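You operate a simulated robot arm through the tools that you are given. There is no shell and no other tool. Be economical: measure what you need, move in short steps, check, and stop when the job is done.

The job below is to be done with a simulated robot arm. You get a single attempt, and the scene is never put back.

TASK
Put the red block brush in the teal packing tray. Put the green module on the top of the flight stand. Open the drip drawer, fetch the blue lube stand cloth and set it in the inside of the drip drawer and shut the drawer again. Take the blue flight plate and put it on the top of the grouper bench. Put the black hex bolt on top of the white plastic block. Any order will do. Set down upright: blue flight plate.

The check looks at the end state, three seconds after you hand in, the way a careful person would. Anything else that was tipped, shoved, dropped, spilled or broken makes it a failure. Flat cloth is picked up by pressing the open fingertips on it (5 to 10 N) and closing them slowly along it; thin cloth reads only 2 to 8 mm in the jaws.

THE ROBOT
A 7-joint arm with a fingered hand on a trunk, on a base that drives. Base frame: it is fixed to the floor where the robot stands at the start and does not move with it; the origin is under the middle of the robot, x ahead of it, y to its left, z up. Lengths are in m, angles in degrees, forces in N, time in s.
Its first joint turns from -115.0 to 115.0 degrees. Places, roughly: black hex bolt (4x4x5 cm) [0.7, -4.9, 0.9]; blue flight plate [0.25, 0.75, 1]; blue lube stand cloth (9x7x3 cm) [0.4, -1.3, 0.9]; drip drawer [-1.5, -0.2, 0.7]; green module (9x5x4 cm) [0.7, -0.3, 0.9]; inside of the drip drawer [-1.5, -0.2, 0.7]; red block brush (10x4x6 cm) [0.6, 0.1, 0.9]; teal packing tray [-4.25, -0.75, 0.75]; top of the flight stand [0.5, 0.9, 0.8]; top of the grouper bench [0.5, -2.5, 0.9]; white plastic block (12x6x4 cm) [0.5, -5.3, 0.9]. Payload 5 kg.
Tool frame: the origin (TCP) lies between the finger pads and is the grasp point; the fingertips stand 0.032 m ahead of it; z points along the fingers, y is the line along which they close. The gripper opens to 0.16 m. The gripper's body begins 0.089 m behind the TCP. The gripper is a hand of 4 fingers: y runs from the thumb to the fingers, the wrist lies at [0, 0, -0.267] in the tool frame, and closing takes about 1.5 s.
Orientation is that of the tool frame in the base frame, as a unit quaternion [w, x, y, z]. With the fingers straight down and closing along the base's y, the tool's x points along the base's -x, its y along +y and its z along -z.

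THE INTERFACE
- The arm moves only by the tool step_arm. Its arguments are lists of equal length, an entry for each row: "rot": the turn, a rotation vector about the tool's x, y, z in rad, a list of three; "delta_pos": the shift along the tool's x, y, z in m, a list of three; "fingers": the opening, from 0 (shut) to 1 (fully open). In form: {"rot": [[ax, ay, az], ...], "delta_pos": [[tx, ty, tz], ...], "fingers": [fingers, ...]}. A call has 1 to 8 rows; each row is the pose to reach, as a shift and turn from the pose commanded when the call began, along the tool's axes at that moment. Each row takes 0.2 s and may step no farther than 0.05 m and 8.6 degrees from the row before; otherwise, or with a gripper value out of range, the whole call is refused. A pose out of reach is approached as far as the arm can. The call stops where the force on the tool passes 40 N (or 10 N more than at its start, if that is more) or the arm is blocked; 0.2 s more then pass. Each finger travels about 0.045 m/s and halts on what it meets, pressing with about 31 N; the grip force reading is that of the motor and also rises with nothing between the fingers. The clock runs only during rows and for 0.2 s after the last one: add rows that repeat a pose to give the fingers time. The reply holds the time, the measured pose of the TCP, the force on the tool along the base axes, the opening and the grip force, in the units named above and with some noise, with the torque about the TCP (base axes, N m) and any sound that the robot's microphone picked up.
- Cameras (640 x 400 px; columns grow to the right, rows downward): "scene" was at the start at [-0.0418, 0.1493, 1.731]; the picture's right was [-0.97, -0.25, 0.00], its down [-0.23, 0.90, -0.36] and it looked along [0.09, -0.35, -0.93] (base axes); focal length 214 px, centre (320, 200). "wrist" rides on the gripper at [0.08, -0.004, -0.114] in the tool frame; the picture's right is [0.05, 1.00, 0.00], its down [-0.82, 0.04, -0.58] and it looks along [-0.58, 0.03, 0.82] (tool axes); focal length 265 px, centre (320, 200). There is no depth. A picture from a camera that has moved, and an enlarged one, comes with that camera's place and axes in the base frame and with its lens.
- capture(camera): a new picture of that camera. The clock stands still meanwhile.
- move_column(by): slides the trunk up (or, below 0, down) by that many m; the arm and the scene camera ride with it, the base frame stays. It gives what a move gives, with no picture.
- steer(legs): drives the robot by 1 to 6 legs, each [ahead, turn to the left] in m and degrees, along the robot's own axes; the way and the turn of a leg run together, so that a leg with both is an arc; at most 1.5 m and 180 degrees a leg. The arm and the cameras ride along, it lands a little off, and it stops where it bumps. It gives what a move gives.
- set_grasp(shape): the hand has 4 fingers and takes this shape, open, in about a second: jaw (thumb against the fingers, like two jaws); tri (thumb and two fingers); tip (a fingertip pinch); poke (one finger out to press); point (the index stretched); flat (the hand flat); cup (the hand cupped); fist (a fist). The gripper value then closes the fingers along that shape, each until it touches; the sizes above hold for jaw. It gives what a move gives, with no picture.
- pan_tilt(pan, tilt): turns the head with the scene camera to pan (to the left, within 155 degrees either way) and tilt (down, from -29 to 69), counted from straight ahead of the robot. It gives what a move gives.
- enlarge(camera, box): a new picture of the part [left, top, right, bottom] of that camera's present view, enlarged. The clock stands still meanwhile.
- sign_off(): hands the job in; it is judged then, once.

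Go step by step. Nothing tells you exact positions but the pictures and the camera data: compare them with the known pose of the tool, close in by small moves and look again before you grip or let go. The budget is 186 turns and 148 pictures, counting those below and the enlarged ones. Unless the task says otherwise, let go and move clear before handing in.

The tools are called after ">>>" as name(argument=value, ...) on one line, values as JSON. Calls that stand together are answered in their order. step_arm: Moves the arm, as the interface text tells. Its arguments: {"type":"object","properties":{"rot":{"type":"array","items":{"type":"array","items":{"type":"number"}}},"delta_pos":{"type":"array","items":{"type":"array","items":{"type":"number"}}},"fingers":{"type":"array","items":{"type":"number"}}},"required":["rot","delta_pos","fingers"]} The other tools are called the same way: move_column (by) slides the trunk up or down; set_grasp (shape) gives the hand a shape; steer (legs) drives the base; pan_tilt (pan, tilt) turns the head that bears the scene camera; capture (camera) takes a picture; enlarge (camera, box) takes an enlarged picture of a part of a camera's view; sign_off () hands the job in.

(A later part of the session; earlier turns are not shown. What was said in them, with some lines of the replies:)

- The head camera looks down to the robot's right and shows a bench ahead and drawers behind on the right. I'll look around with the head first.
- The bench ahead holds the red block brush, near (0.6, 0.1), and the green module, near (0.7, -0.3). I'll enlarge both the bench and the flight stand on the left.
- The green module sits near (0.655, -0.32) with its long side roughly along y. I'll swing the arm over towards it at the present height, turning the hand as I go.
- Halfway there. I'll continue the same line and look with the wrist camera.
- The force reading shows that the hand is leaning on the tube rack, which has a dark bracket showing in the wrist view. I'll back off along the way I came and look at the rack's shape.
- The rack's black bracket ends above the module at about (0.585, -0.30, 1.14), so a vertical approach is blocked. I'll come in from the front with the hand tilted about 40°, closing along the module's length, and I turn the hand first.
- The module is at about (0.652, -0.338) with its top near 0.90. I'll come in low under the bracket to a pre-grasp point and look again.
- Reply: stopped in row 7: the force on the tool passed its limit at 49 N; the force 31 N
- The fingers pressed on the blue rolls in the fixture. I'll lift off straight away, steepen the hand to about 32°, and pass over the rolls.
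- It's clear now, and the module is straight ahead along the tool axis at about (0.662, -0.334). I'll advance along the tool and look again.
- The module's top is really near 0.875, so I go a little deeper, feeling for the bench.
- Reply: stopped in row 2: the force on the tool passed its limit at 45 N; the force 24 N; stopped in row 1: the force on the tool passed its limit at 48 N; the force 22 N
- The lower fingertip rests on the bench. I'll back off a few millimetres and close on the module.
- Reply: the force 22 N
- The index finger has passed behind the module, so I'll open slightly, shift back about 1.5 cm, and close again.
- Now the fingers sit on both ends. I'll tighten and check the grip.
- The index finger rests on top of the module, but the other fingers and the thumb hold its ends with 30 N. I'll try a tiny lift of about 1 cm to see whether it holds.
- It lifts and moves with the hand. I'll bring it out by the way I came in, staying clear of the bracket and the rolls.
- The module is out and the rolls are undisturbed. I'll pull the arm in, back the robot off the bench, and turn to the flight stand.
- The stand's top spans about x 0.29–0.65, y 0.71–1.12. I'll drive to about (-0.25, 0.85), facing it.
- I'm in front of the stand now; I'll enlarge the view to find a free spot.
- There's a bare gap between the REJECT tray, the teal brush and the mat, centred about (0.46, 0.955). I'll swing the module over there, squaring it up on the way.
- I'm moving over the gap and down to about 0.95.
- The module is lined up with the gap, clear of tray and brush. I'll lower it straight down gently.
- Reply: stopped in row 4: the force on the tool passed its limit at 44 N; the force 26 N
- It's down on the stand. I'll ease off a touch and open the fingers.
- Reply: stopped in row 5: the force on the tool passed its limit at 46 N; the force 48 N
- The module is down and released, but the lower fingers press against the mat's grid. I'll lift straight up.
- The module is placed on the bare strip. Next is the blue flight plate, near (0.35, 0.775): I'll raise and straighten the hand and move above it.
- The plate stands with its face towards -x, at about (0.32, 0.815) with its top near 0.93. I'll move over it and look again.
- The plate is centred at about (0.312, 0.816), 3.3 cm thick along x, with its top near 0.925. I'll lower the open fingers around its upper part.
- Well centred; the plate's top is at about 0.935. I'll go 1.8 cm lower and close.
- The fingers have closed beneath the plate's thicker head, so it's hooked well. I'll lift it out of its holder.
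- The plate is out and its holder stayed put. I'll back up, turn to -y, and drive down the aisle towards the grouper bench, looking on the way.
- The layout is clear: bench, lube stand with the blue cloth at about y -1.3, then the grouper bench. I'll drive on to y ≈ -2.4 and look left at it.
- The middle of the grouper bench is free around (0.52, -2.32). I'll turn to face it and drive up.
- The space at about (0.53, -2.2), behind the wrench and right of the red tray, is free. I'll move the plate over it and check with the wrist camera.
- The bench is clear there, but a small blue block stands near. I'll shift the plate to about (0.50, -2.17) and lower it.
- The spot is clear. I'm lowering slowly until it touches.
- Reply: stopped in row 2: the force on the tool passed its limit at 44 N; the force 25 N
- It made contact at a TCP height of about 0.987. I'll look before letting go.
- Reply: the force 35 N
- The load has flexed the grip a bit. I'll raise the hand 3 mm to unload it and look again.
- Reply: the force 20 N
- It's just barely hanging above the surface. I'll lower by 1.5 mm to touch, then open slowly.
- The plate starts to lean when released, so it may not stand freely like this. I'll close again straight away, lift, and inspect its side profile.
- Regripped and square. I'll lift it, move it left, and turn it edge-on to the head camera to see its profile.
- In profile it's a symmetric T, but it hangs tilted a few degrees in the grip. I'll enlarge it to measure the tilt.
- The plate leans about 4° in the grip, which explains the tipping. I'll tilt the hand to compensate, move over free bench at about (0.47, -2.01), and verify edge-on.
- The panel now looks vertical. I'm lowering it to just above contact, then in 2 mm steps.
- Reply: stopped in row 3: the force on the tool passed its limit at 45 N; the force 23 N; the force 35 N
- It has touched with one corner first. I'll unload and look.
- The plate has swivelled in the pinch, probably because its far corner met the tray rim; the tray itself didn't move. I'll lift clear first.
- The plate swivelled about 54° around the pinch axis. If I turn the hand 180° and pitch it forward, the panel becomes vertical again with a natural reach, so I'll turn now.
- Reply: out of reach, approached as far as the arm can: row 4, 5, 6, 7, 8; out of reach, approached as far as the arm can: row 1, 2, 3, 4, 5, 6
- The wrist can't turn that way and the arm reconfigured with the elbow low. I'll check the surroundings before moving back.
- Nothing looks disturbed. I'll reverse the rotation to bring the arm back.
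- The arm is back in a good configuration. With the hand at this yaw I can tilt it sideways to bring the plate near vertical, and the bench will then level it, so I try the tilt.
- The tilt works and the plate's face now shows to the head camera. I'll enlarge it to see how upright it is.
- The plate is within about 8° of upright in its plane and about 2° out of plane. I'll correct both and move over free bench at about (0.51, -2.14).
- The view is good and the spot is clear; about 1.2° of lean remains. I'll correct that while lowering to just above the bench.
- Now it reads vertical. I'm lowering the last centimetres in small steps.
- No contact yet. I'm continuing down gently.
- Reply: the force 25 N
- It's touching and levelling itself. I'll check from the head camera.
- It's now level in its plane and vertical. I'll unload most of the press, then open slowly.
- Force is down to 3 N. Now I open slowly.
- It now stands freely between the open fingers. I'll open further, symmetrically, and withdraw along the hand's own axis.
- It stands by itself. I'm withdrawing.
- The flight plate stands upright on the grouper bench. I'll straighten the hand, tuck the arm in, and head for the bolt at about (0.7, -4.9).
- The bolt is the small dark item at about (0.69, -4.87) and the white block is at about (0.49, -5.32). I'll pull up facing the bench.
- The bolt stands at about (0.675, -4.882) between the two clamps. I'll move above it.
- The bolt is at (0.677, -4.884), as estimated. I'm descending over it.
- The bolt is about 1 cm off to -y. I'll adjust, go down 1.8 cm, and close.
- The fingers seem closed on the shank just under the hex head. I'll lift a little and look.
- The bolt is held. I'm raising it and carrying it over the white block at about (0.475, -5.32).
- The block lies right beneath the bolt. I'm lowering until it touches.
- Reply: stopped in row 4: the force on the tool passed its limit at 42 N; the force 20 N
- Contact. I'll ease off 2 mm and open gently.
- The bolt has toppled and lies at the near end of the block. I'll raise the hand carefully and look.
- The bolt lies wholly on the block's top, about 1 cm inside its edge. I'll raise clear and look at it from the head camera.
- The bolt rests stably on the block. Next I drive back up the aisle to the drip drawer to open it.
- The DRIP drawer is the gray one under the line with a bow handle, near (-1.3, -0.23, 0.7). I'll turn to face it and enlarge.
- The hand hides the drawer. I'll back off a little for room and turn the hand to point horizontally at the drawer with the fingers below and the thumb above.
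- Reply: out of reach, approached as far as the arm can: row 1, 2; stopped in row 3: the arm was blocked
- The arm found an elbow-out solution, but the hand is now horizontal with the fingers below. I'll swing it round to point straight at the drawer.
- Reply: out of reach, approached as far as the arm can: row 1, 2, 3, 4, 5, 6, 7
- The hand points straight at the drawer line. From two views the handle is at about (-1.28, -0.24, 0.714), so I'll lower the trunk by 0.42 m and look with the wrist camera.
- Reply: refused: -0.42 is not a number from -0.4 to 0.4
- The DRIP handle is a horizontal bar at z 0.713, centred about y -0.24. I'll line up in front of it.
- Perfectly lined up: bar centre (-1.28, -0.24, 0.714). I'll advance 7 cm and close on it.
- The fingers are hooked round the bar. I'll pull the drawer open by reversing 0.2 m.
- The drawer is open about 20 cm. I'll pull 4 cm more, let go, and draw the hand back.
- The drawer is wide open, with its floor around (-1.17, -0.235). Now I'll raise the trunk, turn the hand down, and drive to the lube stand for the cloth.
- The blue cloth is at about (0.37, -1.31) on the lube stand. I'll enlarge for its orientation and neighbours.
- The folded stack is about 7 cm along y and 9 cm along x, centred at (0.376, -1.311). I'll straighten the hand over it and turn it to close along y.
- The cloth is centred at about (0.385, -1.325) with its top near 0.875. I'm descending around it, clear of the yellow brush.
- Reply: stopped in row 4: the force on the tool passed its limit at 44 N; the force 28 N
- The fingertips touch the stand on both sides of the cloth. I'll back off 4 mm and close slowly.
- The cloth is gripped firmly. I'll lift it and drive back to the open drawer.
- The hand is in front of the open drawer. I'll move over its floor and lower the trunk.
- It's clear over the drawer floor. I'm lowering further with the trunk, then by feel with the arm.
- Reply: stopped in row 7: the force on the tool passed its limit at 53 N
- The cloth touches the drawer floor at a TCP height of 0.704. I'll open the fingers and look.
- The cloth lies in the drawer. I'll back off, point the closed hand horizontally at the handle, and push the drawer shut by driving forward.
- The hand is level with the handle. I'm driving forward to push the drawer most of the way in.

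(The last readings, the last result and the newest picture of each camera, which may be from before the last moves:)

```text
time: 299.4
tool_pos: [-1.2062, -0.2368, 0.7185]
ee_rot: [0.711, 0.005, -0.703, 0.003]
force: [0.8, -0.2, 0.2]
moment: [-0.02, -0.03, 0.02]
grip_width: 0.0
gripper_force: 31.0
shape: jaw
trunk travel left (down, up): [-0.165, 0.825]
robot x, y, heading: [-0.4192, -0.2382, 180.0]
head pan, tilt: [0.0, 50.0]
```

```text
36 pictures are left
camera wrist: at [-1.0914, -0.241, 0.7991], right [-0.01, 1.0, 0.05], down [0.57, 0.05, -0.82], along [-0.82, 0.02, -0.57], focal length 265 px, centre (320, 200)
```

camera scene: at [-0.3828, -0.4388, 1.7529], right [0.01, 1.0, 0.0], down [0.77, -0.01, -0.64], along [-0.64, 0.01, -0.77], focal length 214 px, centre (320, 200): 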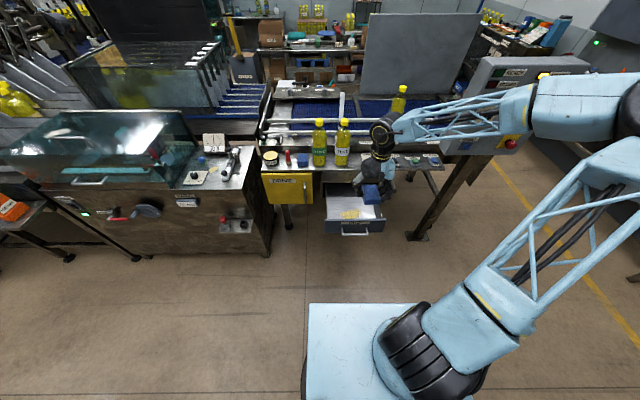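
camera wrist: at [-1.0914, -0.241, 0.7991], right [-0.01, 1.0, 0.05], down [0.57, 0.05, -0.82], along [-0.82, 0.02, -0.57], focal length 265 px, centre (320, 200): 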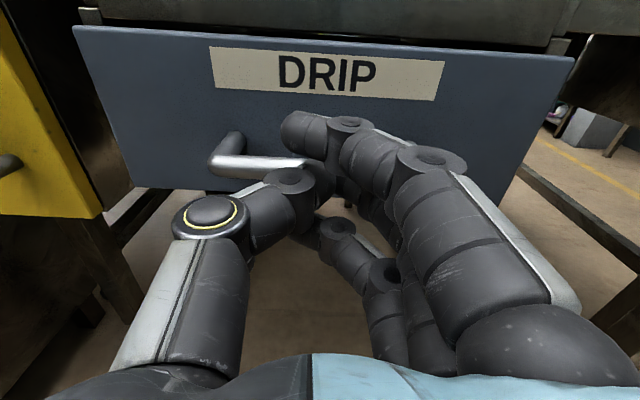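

Nearly shut. I'll push the last bit with the arm until it resists.

>>> step_arm(rot=[[0, 0, 0], [0, 0, 0], [0, 0, 0], [0, 0, 0], [0, 0, 0], [0, 0, 0], [0, 0, 0], [0, 0, 0]], delta_pos=[[0, 0, 0.015], [0, 0, 0.03], [0, 0, 0.045], [0, 0, 0.06], [0, 0, 0.075], [0, 0, 0.085], [0, 0, 0.095], [0, 0, 0.105]], fingers=[0, 0, 0, 0, 0, 0, 0, 0])

>>> capture(camera="wrist")

```text
time: 300.0
tool_pos: [-1.228, -0.2375, 0.7207]
ee_rot: [0.711, 0.004, -0.704, 0.002]
force: [29.5, -0.6, 6.6]
moment: [0.09, 0.04, -0.3]
grip_width: 0.0001
gripper_force: 30.8
shape: jaw
trunk travel left (down, up): [-0.165, 0.825]
robot x, y, heading: [-0.4229, -0.2338, 180.1]
head pan, tilt: [0.0, 50.0]
stopped in row 2: the force on the tool passed its limit at 61 N (the readings are from after the stop); the commanded pose is now the measured one
```

```text
35 pictures are left
camera wrist: at [-1.1129, -0.2414, 0.7995], right [-0.01, 1.0, 0.06], down [0.57, 0.05, -0.82], along [-0.82, 0.02, -0.57], focal length 265 px, centre (320, 200)
```

wrist: 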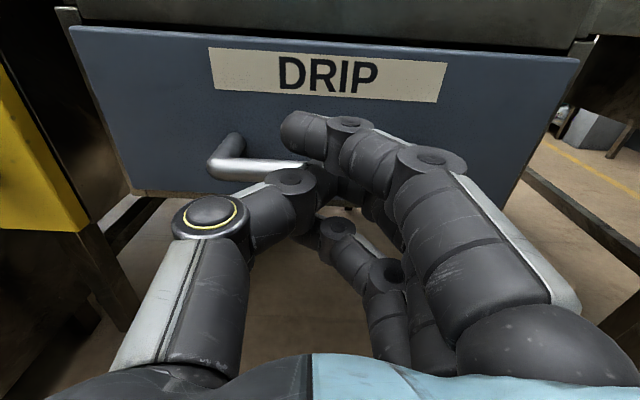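

It resists firmly, so the drawer seems shut. I'll pull back and check from the head camera.

>>> step_arm(rot=[[0, 0, 0], [0, 0, 0]], delta_pos=[[0, 0, -0.02], [0, 0, -0.05]], fingers=[0, 0])

>>> steer(legs=[[-0.22, 0]])

>>> move_column(by=0.4)

>>> pan_tilt(pan=-10, tilt=48)

>>> enlarge(camera="scene", box=[200, 80, 440, 230])

```text
time: 300.6
tool_pos: [-1.179, -0.2367, 0.7175]
ee_rot: [0.711, 0.005, -0.703, 0.002]
force: [1.0, 0.1, 0.3]
moment: [-0.02, -0.01, -0.01]
grip_width: 0.0
gripper_force: 31.2
shape: jaw
trunk travel left (down, up): [-0.165, 0.825]
robot x, y, heading: [-0.4205, -0.2368, 180.1]
head pan, tilt: [0.0, 50.0]
```

```text
time: 302.3
tool_pos: [-0.957, -0.2372, 0.7203]
ee_rot: [0.711, 0.004, -0.703, 0.002]
force: [0.3, 0.8, 0.2]
moment: [0.0, 0.0, 0.01]
grip_width: 0.0
gripper_force: 31.0
shape: jaw
trunk travel left (down, up): [-0.165, 0.825]
robot x, y, heading: [-0.2005, -0.2411, 179.9]
head pan, tilt: [0.0, 50.0]
```

```text
time: 306.1
tool_pos: [-0.9583, -0.2363, 1.1198]
ee_rot: [0.711, 0.005, -0.703, 0.003]
force: [0.1, -0.2, 0.2]
moment: [-0.03, -0.01, -0.01]
grip_width: 0.0001
gripper_force: 30.9
shape: jaw
trunk travel left (down, up): [-0.565, 0.425]
robot x, y, heading: [-0.1983, -0.2374, 179.8]
head pan, tilt: [0.0, 50.0]
```

```text
time: 306.8
tool_pos: [-0.9577, -0.2371, 1.1194]
ee_rot: [0.711, 0.004, -0.703, 0.001]
force: [0.8, -0.5, 0.6]
moment: [0.0, -0.04, -0.03]
grip_width: 0.0
gripper_force: 31.1
shape: jaw
trunk travel left (down, up): [-0.565, 0.425]
robot x, y, heading: [-0.1973, -0.2394, 179.7]
head pan, tilt: [-10.0, 48.0]
```

```text
2.67 times, centred on (320, 155) of scene
camera zoom: at [-0.2136, -0.4267, 1.7207], right [0.18, 0.98, 0.0], down [0.73, -0.13, -0.67], along [-0.66, 0.12, -0.74], focal length 572 px, centre (320, 320)
```

zoom: 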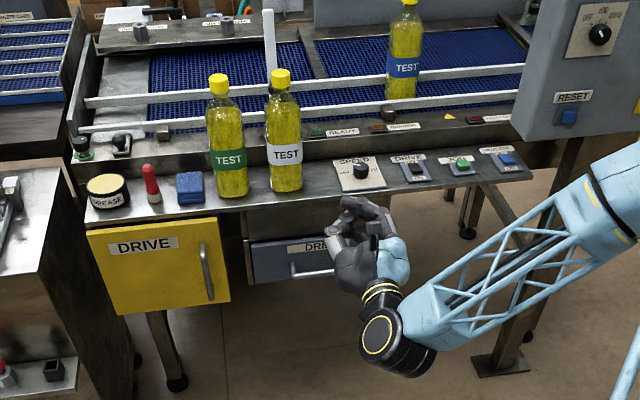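

The drawer is shut flush under the line. Now the red brush: I'll turn the hand down and drive to face it at y ≈ 0.06.

>>> step_arm(rot=[[0, -0.143, 0], [0, -0.286, 0], [0, -0.429, 0], [0, -0.572, 0], [0, -0.715, 0], [0, -0.858, 0], [0, -1.0, 0], [0, -1.143, 0]], delta_pos=[[0, 0, -0.02], [0, 0, -0.04], [0, 0, -0.06], [0, 0, -0.08], [0, 0, -0.1], [0, 0, -0.12], [0, 0, -0.14], [0.02, 0, -0.16]], fingers=[0.2, 0.4, 0.5, 0.5, 0.5, 0.5, 0.5, 0.5])

>>> step_arm(rot=[[0, -0.143, 0], [0, -0.286, 0], [0, -0.428, 0]], delta_pos=[[0, 0, 0], [0, 0, 0], [0, 0, 0]], fingers=[0.5, 0.5, 0.5])

>>> steer(legs=[[0, -90], [0.32, 0], [0, -90], [0.12, 0]])

>>> pan_tilt(pan=0, tilt=50)

>>> capture(camera="scene")

```text
time: 308.8
tool_pos: [-0.8011, -0.1365, 1.1021]
ee_rot: [-0.243, 0.104, 0.964, -0.032]
force: [0.2, 0.0, -0.1]
moment: [0.0, -0.04, 0.01]
grip_width: 0.0799
gripper_force: 0.1
shape: jaw
out of reach, approached as far as the arm can: row 7, 8
trunk travel left (down, up): [-0.565, 0.425]
robot x, y, heading: [-0.2034, -0.2382, 179.8]
head pan, tilt: [-10.0, 48.0]
stopped in row 8: the arm was blocked; the commanded pose is now the measured one
```

```text
time: 309.6
tool_pos: [-0.8003, -0.1375, 1.1037]
ee_rot: [-0.032, 0.094, 0.994, -0.054]
force: [0.2, -1.2, -0.6]
moment: [0.03, -0.01, 0.02]
grip_width: 0.0797
gripper_force: 0.0
shape: jaw
trunk travel left (down, up): [-0.565, 0.425]
robot x, y, heading: [-0.1971, -0.2394, 179.9]
head pan, tilt: [-10.0, 48.0]
```

```text
time: 320.6
tool_pos: [0.5191, -0.0122, 1.1026]
ee_rot: [-0.053, 0.994, -0.089, 0.032]
force: [-0.7, 0.6, -0.9]
moment: [-0.01, 0.04, 0.02]
grip_width: 0.0799
gripper_force: 0.0
shape: jaw
trunk travel left (down, up): [-0.565, 0.425]
robot x, y, heading: [-0.0832, 0.0798, 0.6]
head pan, tilt: [-10.0, 48.0]
```

```text
time: 321.3
tool_pos: [0.5181, -0.0115, 1.1033]
ee_rot: [-0.053, 0.994, -0.088, 0.033]
force: [-0.7, -0.2, 0.1]
moment: [0.01, -0.02, -0.01]
grip_width: 0.0796
gripper_force: 0.0
shape: jaw
trunk travel left (down, up): [-0.565, 0.425]
robot x, y, heading: [-0.0843, 0.0792, 0.7]
head pan, tilt: [0.0, 50.0]
```

```text
33 pictures are left
camera scene: at [-0.0635, 0.2869, 1.7179], right [0.01, -1.0, 0.0], down [-0.77, -0.01, -0.64], along [0.64, 0.01, -0.77], focal length 214 px, centre (320, 200)
```

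scene: 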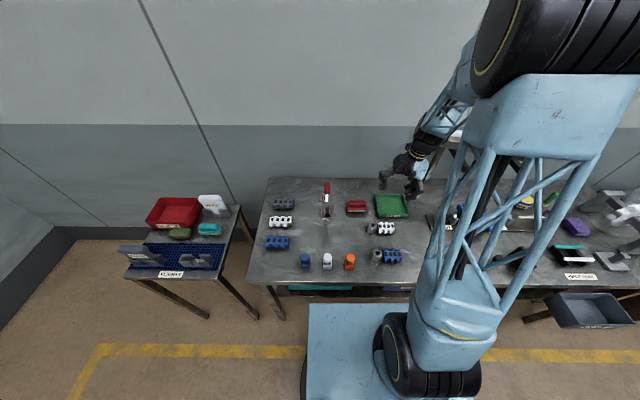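

The brush is at about (0.60, 0.11). I'll level the hand, turn it to close along x, and move above the brush.

>>> step_arm(rot=[[-0.056, -0.028, 0], [-0.111, -0.056, 0]], delta_pos=[[0, 0, -0.01], [0, 0, -0.02]], fingers=[0.55, 0.55])

>>> step_arm(rot=[[0, 0, 0.148], [0, 0, 0.296], [0, 0, 0.444], [0, 0, 0.592], [0, 0, 0.74], [0, 0, 0.888], [0, 0, 1.036], [0, 0, 1.184]], delta_pos=[[0.0075, -0.0168, 0], [0.015, -0.0336, 0], [0.0225, -0.05, 0], [0.03, -0.067, 0], [0.0375, -0.084, 0], [0.045, -0.1, 0], [0.0525, -0.117, 0], [0.06, -0.134, 0]], fingers=[0.55, 0.55, 0.55, 0.55, 0.55, 0.55, 0.55, 0.55])

>>> step_arm(rot=[[0, 0, 0.105], [0, 0, 0.21]], delta_pos=[[0, 0, 0.03], [0, 0, 0.06]], fingers=[0.55, 0.55])

>>> capture(camera="wrist")

```text
time: 321.9
tool_pos: [0.5152, -0.0143, 1.1228]
ee_rot: [0.0, 0.996, -0.09, 0.0]
force: [0.2, 0.6, 0.2]
moment: [0.01, -0.03, -0.03]
grip_width: 0.0871
gripper_force: 0.2
shape: jaw
trunk travel left (down, up): [-0.565, 0.425]
robot x, y, heading: [-0.0822, 0.0841, 0.5]
head pan, tilt: [0.0, 50.0]
```

```text
time: 323.7
tool_pos: [0.6001, 0.1084, 1.1233]
ee_rot: [-0.001, 0.777, -0.63, -0.001]
force: [-0.3, 0.7, -0.1]
moment: [0.01, -0.02, -0.05]
grip_width: 0.0875
gripper_force: 0.0
shape: jaw
trunk travel left (down, up): [-0.565, 0.425]
robot x, y, heading: [-0.0873, 0.087, 0.6]
head pan, tilt: [0.0, 50.0]
```

```text
time: 324.3
tool_pos: [0.5984, 0.1084, 1.0618]
ee_rot: [0.001, -0.707, 0.707, 0.001]
force: [0.3, 0.4, -0.4]
moment: [-0.01, 0.01, 0.0]
grip_width: 0.0872
gripper_force: 0.1
shape: jaw
trunk travel left (down, up): [-0.565, 0.425]
robot x, y, heading: [-0.0832, 0.0831, 0.5]
head pan, tilt: [0.0, 50.0]
```

```text
32 pictures are left
camera wrist: at [0.6027, 0.0271, 1.1763], right [-1.0, -0.05, 0.0], down [-0.04, 0.81, 0.58], along [-0.03, 0.58, -0.82], focal length 265 px, centre (320, 200)
```

wrist: 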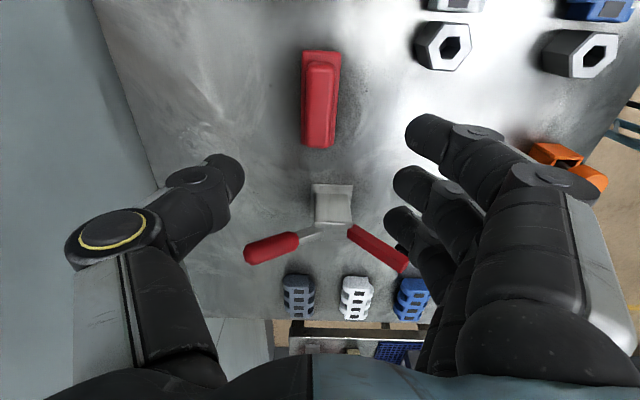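

The brush lies along y, centred at (0.599, 0.103), right under the hand. I'm descending and closing.

>>> step_arm(rot=[[0, 0, 0], [0, 0, 0], [0, 0, 0], [0, 0, 0]], delta_pos=[[0.005, 0, 0.045], [0.005, 0, 0.09], [0.005, 0, 0.135], [0.005, 0, 0.168]], fingers=[0.55, 0.55, 0.55, 0.55])

>>> step_arm(rot=[[0, 0, 0], [0, 0, 0], [0, 0, 0], [0, 0, 0], [0, 0, 0], [0, 0, 0]], delta_pos=[[0, 0, 0], [0, 0, 0], [0, 0, 0], [0, 0, 0], [0, 0, 0], [0, 0, 0]], fingers=[0.4, 0.3, 0.2, 0.1, 0, 0])

>>> capture(camera="wrist")

```text
time: 325.3
tool_pos: [0.6009, 0.1037, 0.8962]
ee_rot: [0.001, -0.706, 0.708, 0.001]
force: [1.1, -0.6, -0.1]
moment: [-0.01, -0.02, 0.0]
grip_width: 0.0873
gripper_force: 0.1
shape: jaw
trunk travel left (down, up): [-0.565, 0.425]
robot x, y, heading: [-0.0805, 0.0847, 0.4]
head pan, tilt: [0.0, 50.0]
```

```text
time: 326.7
tool_pos: [0.5999, 0.1023, 0.8951]
ee_rot: [0.001, -0.707, 0.707, 0.0]
force: [-1.0, -0.1, -0.4]
moment: [0.01, -0.02, -0.01]
grip_width: 0.0343
gripper_force: 30.7
shape: jaw
trunk travel left (down, up): [-0.565, 0.425]
robot x, y, heading: [-0.0827, 0.0839, 0.6]
head pan, tilt: [0.0, 50.0]
```

```text
31 pictures are left
camera wrist: at [0.6042, 0.0224, 1.0104], right [-1.0, -0.05, 0.0], down [-0.04, 0.81, 0.58], along [-0.03, 0.58, -0.82], focal length 265 px, centre (320, 200)
```

wrist: 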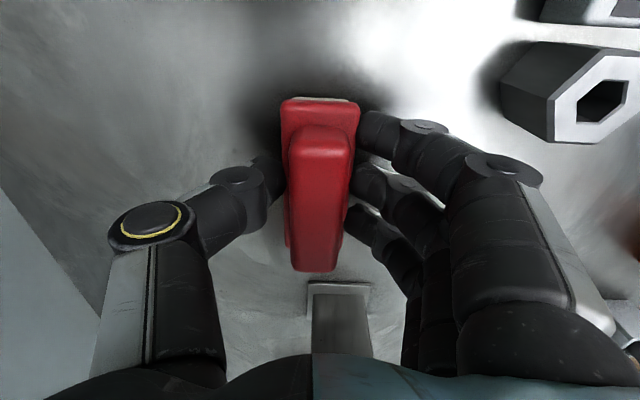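

The brush is gripped. I'll lift it, back off the bench, turn to face -x, and look for the way to the teal tray.

>>> step_arm(rot=[[0, 0, 0], [0, 0, 0], [0, 0, 0], [0, 0, 0], [0, 0, 0], [0, 0, 0]], delta_pos=[[0, 0, -0.045], [0, 0, -0.09], [0, 0, -0.135], [0, 0.03, -0.18], [0, 0.07, -0.21], [0, 0.11, -0.23]], fingers=[0, 0, 0, 0, 0, 0])

>>> steer(legs=[[-0.3, 0], [0, 90], [0.9, 0], [0, 75]])

>>> pan_tilt(pan=15, tilt=22)

>>> capture(camera="scene")

```text
refused: row 4 steps farther than a row can; nothing moved
```

```text
time: 327.9
tool_pos: [0.5289, 0.1069, 0.8988]
ee_rot: [-0.006, 0.708, -0.706, 0.003]
force: [-4.1, 7.5, 6.9]
moment: [-0.22, 0.36, -0.47]
grip_width: 0.034
gripper_force: 30.8
shape: jaw
trunk travel left (down, up): [-0.565, 0.425]
robot x, y, heading: [-0.1632, 0.0821, 0.6]
head pan, tilt: [0.0, 50.0]
stopped in leg 1: the force on the tool passed its limit at 54 N (the readings are from after the stop); the commanded pose is now the measured one
```

```text
time: 328.8
tool_pos: [0.5309, 0.1074, 0.8994]
ee_rot: [-0.006, 0.708, -0.706, 0.006]
force: [-3.7, 11.1, 3.3]
moment: [-0.06, 0.16, -0.61]
grip_width: 0.0337
gripper_force: 31.0
shape: jaw
trunk travel left (down, up): [-0.565, 0.425]
robot x, y, heading: [-0.1617, 0.0808, 0.5]
head pan, tilt: [15.0, 22.0]
```

```text
30 pictures are left
camera scene: at [-0.1293, 0.3118, 1.7601], right [0.27, -0.96, 0.0], down [-0.36, -0.1, -0.93], along [0.89, 0.25, -0.38], focal length 214 px, centre (320, 200)
```

scene: 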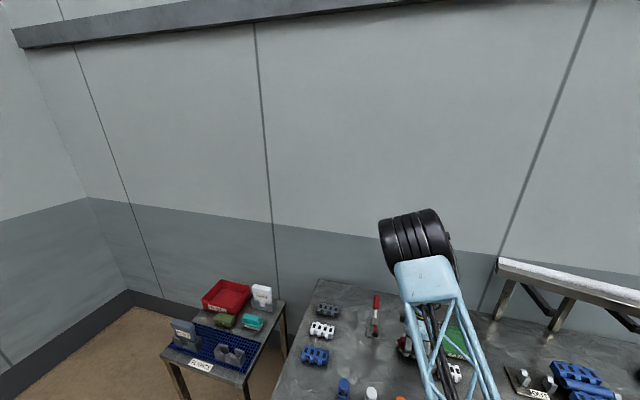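

The lift was refused for too large a step, so the drive dragged the hand 7 cm until it touched something. I'll check with the wrist camera before anything else.

>>> capture(camera="wrist")

```text
29 pictures are left
camera wrist: at [0.5324, 0.0264, 1.0137], right [-1.0, -0.06, -0.02], down [-0.05, 0.81, 0.58], along [-0.02, 0.58, -0.82], focal length 265 px, centre (320, 200)
```

wrist: 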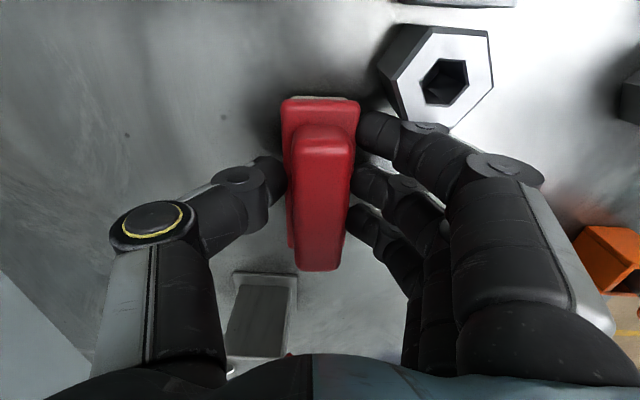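

The hex nut next to the fingers appears to be where it was. I'll lift straight up now, in legal steps.

>>> step_arm(rot=[[0, 0, 0], [0, 0, 0], [0, 0, 0], [0, 0, 0], [0, 0, 0]], delta_pos=[[0, 0, -0.045], [0, 0, -0.09], [0, 0, -0.135], [0, 0, -0.18], [0, 0, -0.225]], fingers=[0, 0, 0, 0, 0])

>>> capture(camera="wrist")

```text
time: 330.0
tool_pos: [0.528, 0.1037, 1.1243]
ee_rot: [-0.005, 0.708, -0.706, 0.005]
force: [0.1, -0.4, -1.2]
moment: [0.04, 0.01, 0.01]
grip_width: 0.0338
gripper_force: 31.1
shape: jaw
trunk travel left (down, up): [-0.565, 0.425]
robot x, y, heading: [-0.1618, 0.0832, 0.5]
head pan, tilt: [15.0, 22.0]
```

```text
28 pictures are left
camera wrist: at [0.5292, 0.0226, 1.239], right [-1.0, -0.06, -0.01], down [-0.05, 0.81, 0.58], along [-0.02, 0.58, -0.82], focal length 265 px, centre (320, 200)
```

wrist: 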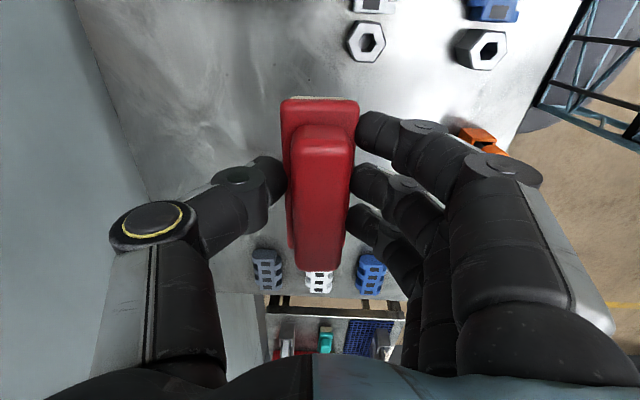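

The nuts look unmoved within a few millimetres. I'll back off now and turn to find the way to the tray.

>>> steer(legs=[[-0.2, 0], [0, 90], [0.9, 0], [0, 80]])

>>> pan_tilt(pan=15, tilt=20)

>>> capture(camera="scene")

```text
time: 343.4
tool_pos: [-1.0442, 1.0694, 1.1245]
ee_rot: [-0.005, 0.769, 0.639, -0.006]
force: [0.0, -0.3, -0.3]
moment: [0.01, 0.0, -0.02]
grip_width: 0.0333
gripper_force: 30.8
shape: jaw
trunk travel left (down, up): [-0.565, 0.425]
robot x, y, heading: [-0.3649, 0.9606, 169.7]
head pan, tilt: [15.0, 22.0]
```

```text
time: 344.1
tool_pos: [-1.0439, 1.0702, 1.1243]
ee_rot: [-0.005, 0.77, 0.638, -0.005]
force: [-0.1, -0.5, -0.7]
moment: [0.0, 0.0, 0.0]
grip_width: 0.0334
gripper_force: 31.5
shape: jaw
trunk travel left (down, up): [-0.565, 0.425]
robot x, y, heading: [-0.3666, 0.9608, 169.6]
head pan, tilt: [15.0, 20.0]
```

```text
27 pictures are left
camera scene: at [-0.4312, 0.7421, 1.7635], right [-0.08, 1.0, 0.0], down [0.34, 0.03, -0.94], along [-0.94, -0.08, -0.34], focal length 214 px, centre (320, 200)
```

scene: 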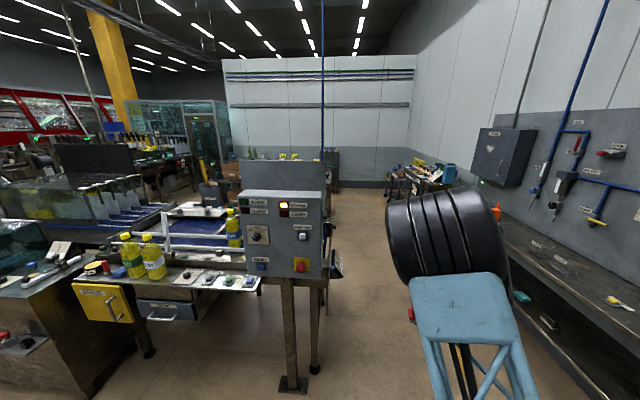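

An open aisle runs past the control console at y ≈ 1.4. I'll drive along it to x ≈ -2.9 and look left for the tray.

>>> steer(legs=[[0, -9.6], [1.3, 0], [0, 20], [1.35, 0]])

>>> pan_tilt(pan=55, tilt=28)

>>> capture(camera="scene")

```text
time: 358.7
tool_pos: [-3.6147, 1.3961, 1.1249]
ee_rot: [-0.004, 0.713, 0.701, -0.006]
force: [-0.1, 0.6, -0.5]
moment: [0.0, 0.0, -0.03]
grip_width: 0.0332
gripper_force: 31.2
shape: jaw
trunk travel left (down, up): [-0.565, 0.425]
robot x, y, heading: [-2.9261, 1.4036, 179.5]
head pan, tilt: [15.0, 20.0]
```

```text
time: 359.8
tool_pos: [-3.614, 1.3975, 1.1243]
ee_rot: [-0.005, 0.712, 0.702, -0.006]
force: [-0.2, 0.1, -0.5]
moment: [0.0, 0.02, 0.0]
grip_width: 0.0333
gripper_force: 31.0
shape: jaw
trunk travel left (down, up): [-0.565, 0.425]
robot x, y, heading: [-2.9248, 1.401, 179.3]
head pan, tilt: [55.0, 28.0]
```

```text
26 pictures are left
camera scene: at [-2.9173, 1.1274, 1.7506], right [-0.81, 0.58, 0.0], down [0.27, 0.38, -0.88], along [-0.51, -0.72, -0.47], focal length 214 px, centre (320, 200)
```

scene: 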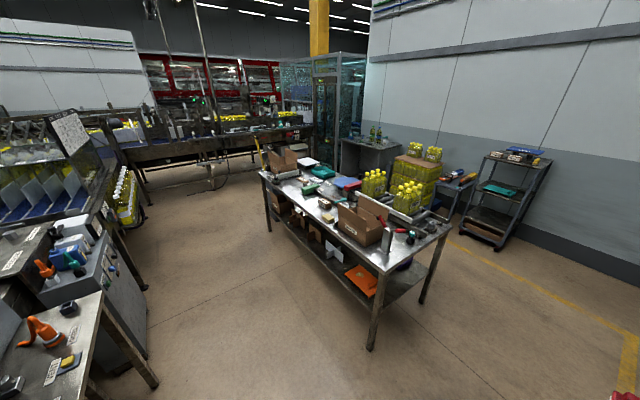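

The teal tray is on the packing table, near its middle at about (-4.25, -0.75), reachable from the aisle at x ≈ -3.2. I'll raise the trunk for clearance and drive there.

>>> move_column(by=0.3)

>>> steer(legs=[[0.27, 0], [0, 90.7], [1.45, 0], [0.7, 0]])

>>> pan_tilt(pan=-75, tilt=45)

>>> capture(camera="scene")

```text
time: 362.8
tool_pos: [-3.6151, 1.3976, 1.4244]
ee_rot: [-0.004, 0.713, 0.702, -0.006]
force: [0.4, -0.6, -0.8]
moment: [-0.01, 0.01, 0.0]
grip_width: 0.0333
gripper_force: 30.8
shape: jaw
trunk travel left (down, up): [-0.865, 0.125]
robot x, y, heading: [-2.9248, 1.4029, 179.2]
head pan, tilt: [55.0, 28.0]
```

```text
time: 379.0
tool_pos: [-3.181, -1.446, 1.4243]
ee_rot: [0.001, 0.0, 1.0, -0.007]
force: [-0.2, -0.1, -0.2]
moment: [0.04, 0.02, -0.01]
grip_width: 0.0331
gripper_force: 30.9
shape: jaw
trunk travel left (down, up): [-0.865, 0.125]
robot x, y, heading: [-3.1995, -0.7562, -89.9]
head pan, tilt: [55.0, 28.0]
```

```text
time: 381.1
tool_pos: [-3.1813, -1.4459, 1.4235]
ee_rot: [0.001, 0.0, 1.0, -0.007]
force: [-0.6, 0.1, 0.6]
moment: [-0.02, 0.02, -0.02]
grip_width: 0.0329
gripper_force: 31.4
shape: jaw
trunk travel left (down, up): [-0.865, 0.125]
robot x, y, heading: [-3.1972, -0.7598, -89.6]
head pan, tilt: [-75.0, 45.0]
```

```text
25 pictures are left
camera scene: at [-3.0709, -0.718, 2.0249], right [-0.27, 0.96, 0.0], down [0.68, 0.19, -0.71], along [-0.68, -0.19, -0.71], focal length 214 px, centre (320, 200)
```

scene: 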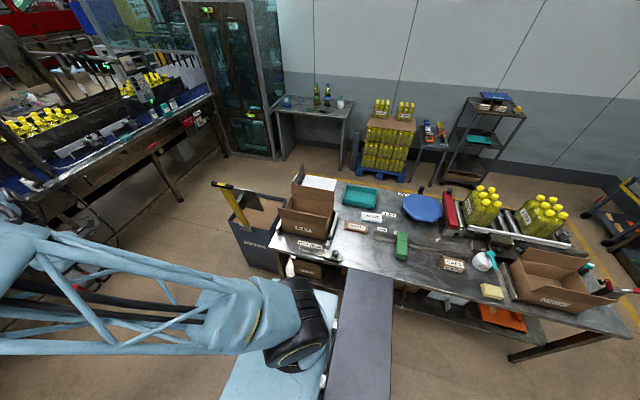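

The tray spans about x -4.28 to -4.5, y -0.86 to -0.63. I'll turn to face the table and edge up to it.

>>> steer(legs=[[0, -90.4], [0.25, 0]])

>>> pan_tilt(pan=0, tilt=55)

>>> capture(camera="scene")

```text
time: 387.1
tool_pos: [-4.1405, -0.746, 1.4223]
ee_rot: [-0.005, 0.719, 0.695, -0.005]
force: [-0.7, 0.1, -1.4]
moment: [-0.01, -0.04, 0.0]
grip_width: 0.0327
gripper_force: 30.8
shape: jaw
trunk travel left (down, up): [-0.865, 0.125]
robot x, y, heading: [-3.4499, -0.7492, 178.4]
head pan, tilt: [-75.0, 45.0]
```

```text
time: 388.5
tool_pos: [-4.1376, -0.7459, 1.4233]
ee_rot: [-0.005, 0.72, 0.694, -0.006]
force: [-0.3, 1.4, -1.1]
moment: [-0.05, -0.01, 0.04]
grip_width: 0.0327
gripper_force: 30.4
shape: jaw
trunk travel left (down, up): [-0.865, 0.125]
robot x, y, heading: [-3.4508, -0.7489, 178.6]
head pan, tilt: [0.0, 55.0]
```

```text
24 pictures are left
camera scene: at [-3.4635, -0.9534, 2.0114], right [0.03, 1.0, 0.0], down [0.82, -0.02, -0.57], along [-0.57, 0.02, -0.82], focal length 214 px, centre (320, 200)
```

scene: 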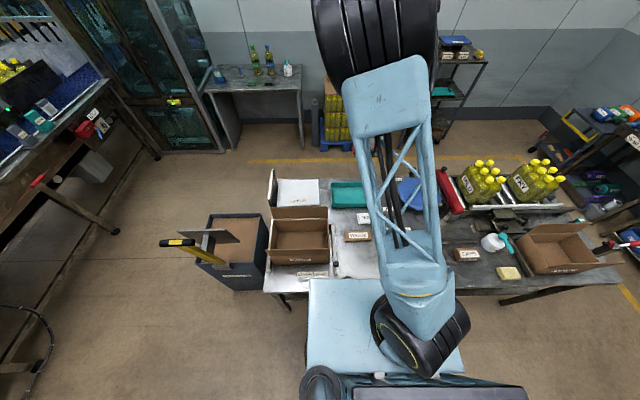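

The tray is centred at about (-4.36, -0.71). I'll reach over it and lower the trunk, then look with the wrist camera.

>>> step_arm(rot=[[0, 0, 0], [0, 0, 0], [0, 0, 0], [0, 0, 0], [0, 0, 0]], delta_pos=[[0.004, -0.044, 0], [0.009, -0.088, 0], [0.013, -0.132, 0], [0.018, -0.176, 0], [0.022, -0.22, 0]], fingers=[0, 0, 0, 0, 0])

>>> move_column(by=-0.36)

>>> capture(camera="wrist")

```text
time: 389.7
tool_pos: [-4.3632, -0.7162, 1.4267]
ee_rot: [-0.003, 0.719, 0.695, -0.005]
force: [-1.7, -0.3, -1.3]
moment: [-0.04, -0.07, 0.0]
grip_width: 0.0328
gripper_force: 31.1
shape: jaw
trunk travel left (down, up): [-0.865, 0.125]
robot x, y, heading: [-3.4512, -0.7487, 178.3]
head pan, tilt: [0.0, 55.0]
```

```text
time: 393.2
tool_pos: [-4.3599, -0.7159, 1.0678]
ee_rot: [-0.004, 0.719, 0.695, -0.004]
force: [0.3, 0.3, -0.9]
moment: [-0.01, 0.01, 0.02]
grip_width: 0.0331
gripper_force: 30.8
shape: jaw
trunk travel left (down, up): [-0.505, 0.485]
robot x, y, heading: [-3.4491, -0.7525, 178.1]
head pan, tilt: [0.0, 55.0]
```

```text
23 pictures are left
camera wrist: at [-4.3607, -0.6357, 1.1835], right [1.0, 0.02, -0.01], down [0.02, -0.82, 0.58], along [0.0, -0.58, -0.82], focal length 265 px, centre (320, 200)
```

wrist: 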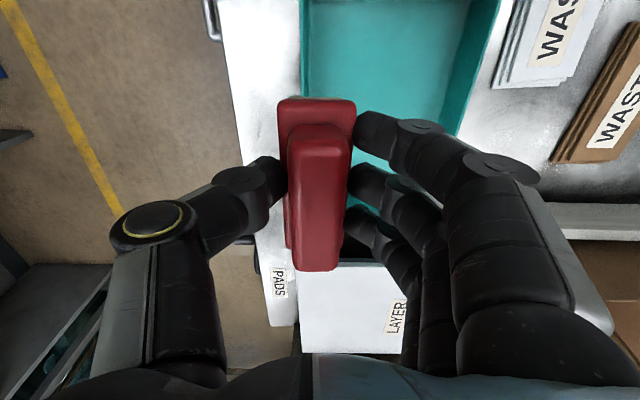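

The tray lies at about x -4.39 to -4.15, y -0.80 to -0.60. I'll shift the hand 9 cm towards +x to centre on it.

>>> step_arm(rot=[[0, 0, 0], [0, 0, 0]], delta_pos=[[0.01, 0.045, 0], [0.02, 0.09, 0]], fingers=[0, 0])

>>> capture(camera="wrist")

>>> enlarge(camera="scene", box=[260, 130, 420, 250])

```text
time: 393.8
tool_pos: [-4.2686, -0.6983, 1.0698]
ee_rot: [-0.005, 0.719, 0.695, -0.006]
force: [-0.4, 0.5, -1.3]
moment: [0.0, 0.01, -0.02]
grip_width: 0.0327
gripper_force: 30.9
shape: jaw
trunk travel left (down, up): [-0.505, 0.485]
robot x, y, heading: [-3.4504, -0.7543, 178.4]
head pan, tilt: [0.0, 55.0]
```

```text
22 pictures are left
camera wrist: at [-4.2692, -0.6188, 1.1833], right [1.0, 0.02, -0.02], down [0.02, -0.82, 0.58], along [0.0, -0.58, -0.82], focal length 265 px, centre (320, 200)
```

wrist: 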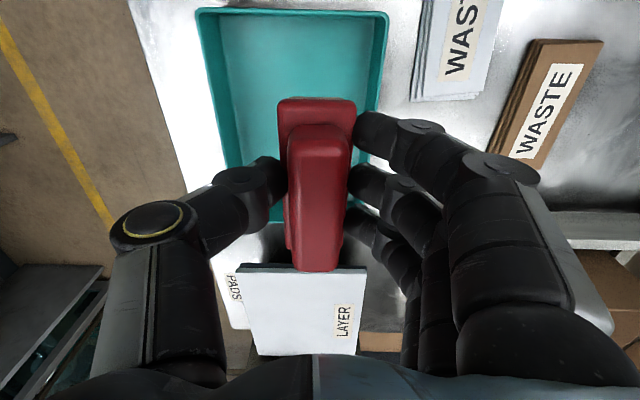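

```text
3.33 times, centred on (340, 190) of scene
camera zoom: at [-3.4626, -0.9532, 1.6515], right [0.03, 1.0, 0.0], down [0.82, -0.02, -0.57], along [-0.57, 0.02, -0.82], focal length 715 px, centre (253, 233)
```

zoom: 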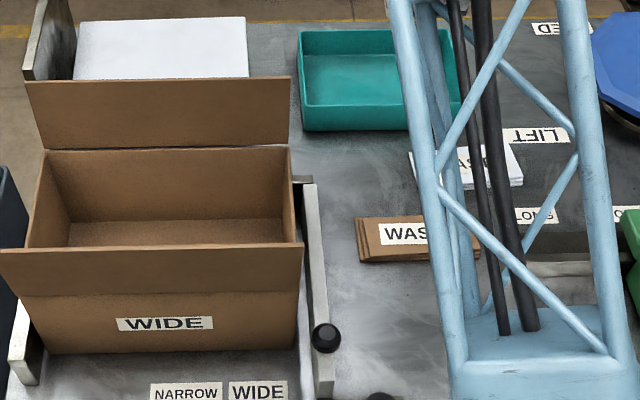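

Combining both cameras, the tray's rim is near z 0.90 with its centre at about (-4.295, -0.695). I'll centre over it and lower to just above the floor.

>>> step_arm(rot=[[0, 0, 0], [0, 0, 0], [0, 0, 0], [0, 0, 0]], delta_pos=[[0.002, -0.026, 0.03], [0.002, -0.026, 0.06], [0.002, -0.026, 0.09], [0.002, -0.026, 0.11]], fingers=[0, 0, 0, 0])

>>> capture(camera="wrist")

```text
time: 394.8
tool_pos: [-4.2977, -0.6953, 0.9582]
ee_rot: [-0.004, 0.719, 0.695, -0.006]
force: [0.0, 0.3, -0.7]
moment: [0.0, -0.04, 0.02]
grip_width: 0.0326
gripper_force: 31.1
shape: jaw
trunk travel left (down, up): [-0.505, 0.485]
robot x, y, heading: [-3.4509, -0.746, 178.5]
head pan, tilt: [0.0, 55.0]
```

```text
20 pictures are left
camera wrist: at [-4.2972, -0.6155, 1.0722], right [1.0, 0.02, -0.01], down [0.02, -0.82, 0.58], along [0.0, -0.58, -0.82], focal length 265 px, centre (320, 200)
```

wrist: 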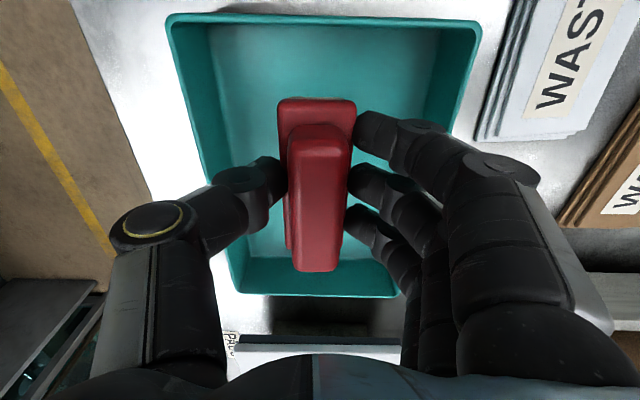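

The tray's y range is -0.62 to -0.86, so I'll shift 4 cm to -y and lower by feel.

>>> step_arm(rot=[[0, 0, 0], [0, 0, 0], [0, 0, 0], [0, 0, 0], [0, 0, 0], [0, 0, 0], [0, 0, 0], [0, 0, 0]], delta_pos=[[-0.04, 0, 0], [-0.04, 0, 0.02], [-0.04, 0, 0.035], [-0.04, 0, 0.041], [-0.04, 0, 0.047], [-0.04, 0, 0.053], [-0.04, 0, 0.059], [-0.04, 0, 0.065]], fingers=[0, 0, 0, 0, 0, 0, 0, 0])

```text
time: 396.6
tool_pos: [-4.2997, -0.7377, 0.8981]
ee_rot: [-0.006, 0.719, 0.695, -0.008]
force: [1.8, -2.4, 29.2]
moment: [-0.03, -0.24, -0.02]
grip_width: 0.0343
gripper_force: 31.2
shape: jaw
trunk travel left (down, up): [-0.505, 0.485]
robot x, y, heading: [-3.4496, -0.7522, 178.4]
head pan, tilt: [0.0, 55.0]
```

The brush rests on the tray floor. I'll ease off, open a bit, and lift straight out.

>>> step_arm(rot=[[0, 0, 0], [0, 0, 0], [0, 0, 0], [0, 0, 0], [0, 0, 0], [0, 0, 0]], delta_pos=[[0, 0, -0.004], [0, 0, -0.004], [0, 0, -0.004], [0, 0, -0.004], [0, 0, -0.03], [0, 0, -0.07]], fingers=[0.2, 0.3, 0.4, 0.45, 0.45, 0.45])

>>> step_arm(rot=[[0, 0, 0], [0, 0, 0], [0, 0, 0], [0, 0, 0]], delta_pos=[[0, 0, -0.045], [0, 0, -0.09], [0, 0, -0.135], [0, 0, -0.18]], fingers=[0.45, 0.45, 0.45, 0.45])

>>> capture(camera="wrist")

```text
time: 398.0
tool_pos: [-4.2969, -0.7389, 0.9629]
ee_rot: [-0.003, 0.719, 0.695, -0.005]
force: [0.1, -0.6, 0.3]
moment: [0.01, 0.01, 0.0]
grip_width: 0.0714
gripper_force: 0.1
shape: jaw
trunk travel left (down, up): [-0.505, 0.485]
robot x, y, heading: [-3.4503, -0.7498, 178.3]
head pan, tilt: [0.0, 55.0]
```

```text
time: 399.0
tool_pos: [-4.294, -0.7399, 1.1434]
ee_rot: [-0.005, 0.719, 0.695, -0.007]
force: [0.3, -0.6, 0.5]
moment: [0.0, 0.03, 0.01]
grip_width: 0.0714
gripper_force: 0.0
shape: jaw
trunk travel left (down, up): [-0.505, 0.485]
robot x, y, heading: [-3.4511, -0.7537, 178.5]
head pan, tilt: [0.0, 55.0]
```

```text
19 pictures are left
camera wrist: at [-4.2942, -0.6593, 1.2585], right [1.0, 0.02, -0.01], down [0.02, -0.82, 0.58], along [0.0, -0.58, -0.82], focal length 265 px, centre (320, 200)
```

wrist: 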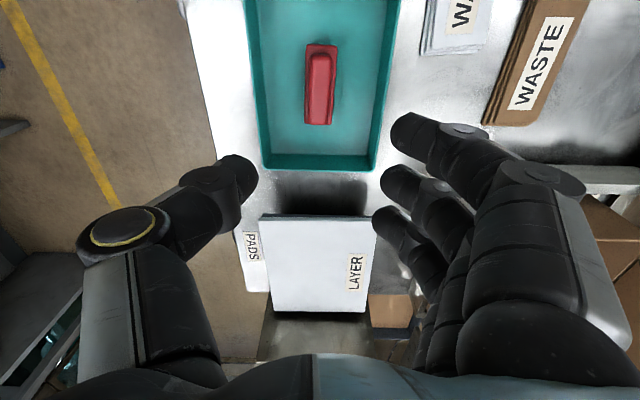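

The red brush sits in the teal tray, and the hand is empty and clear of everything. All five jobs are done, so I'm handing in.

>>> sign_off()

```text
The job is handed in.
```

I finished all five tasks and handed the job in:
- **Red block brush:** it is in the teal packing tray.
- **Green module:** it is on top of the flight stand.
- **Blue cloth:** it is inside the drip drawer, and the drawer is shut.
- **Blue flight plate:** it stands upright on the grouper bench.
- **Black hex bolt:** it is on the white plastic block, but it tipped over as I let go. It now lies on its side on the block, about 1 cm in from the edge.

While I was carrying things, the hand touched or brushed a few other items: the tube rack, the blue rolls, a red tray and a hex nut. From the pictures, none of them moved by more than a few millimetres.
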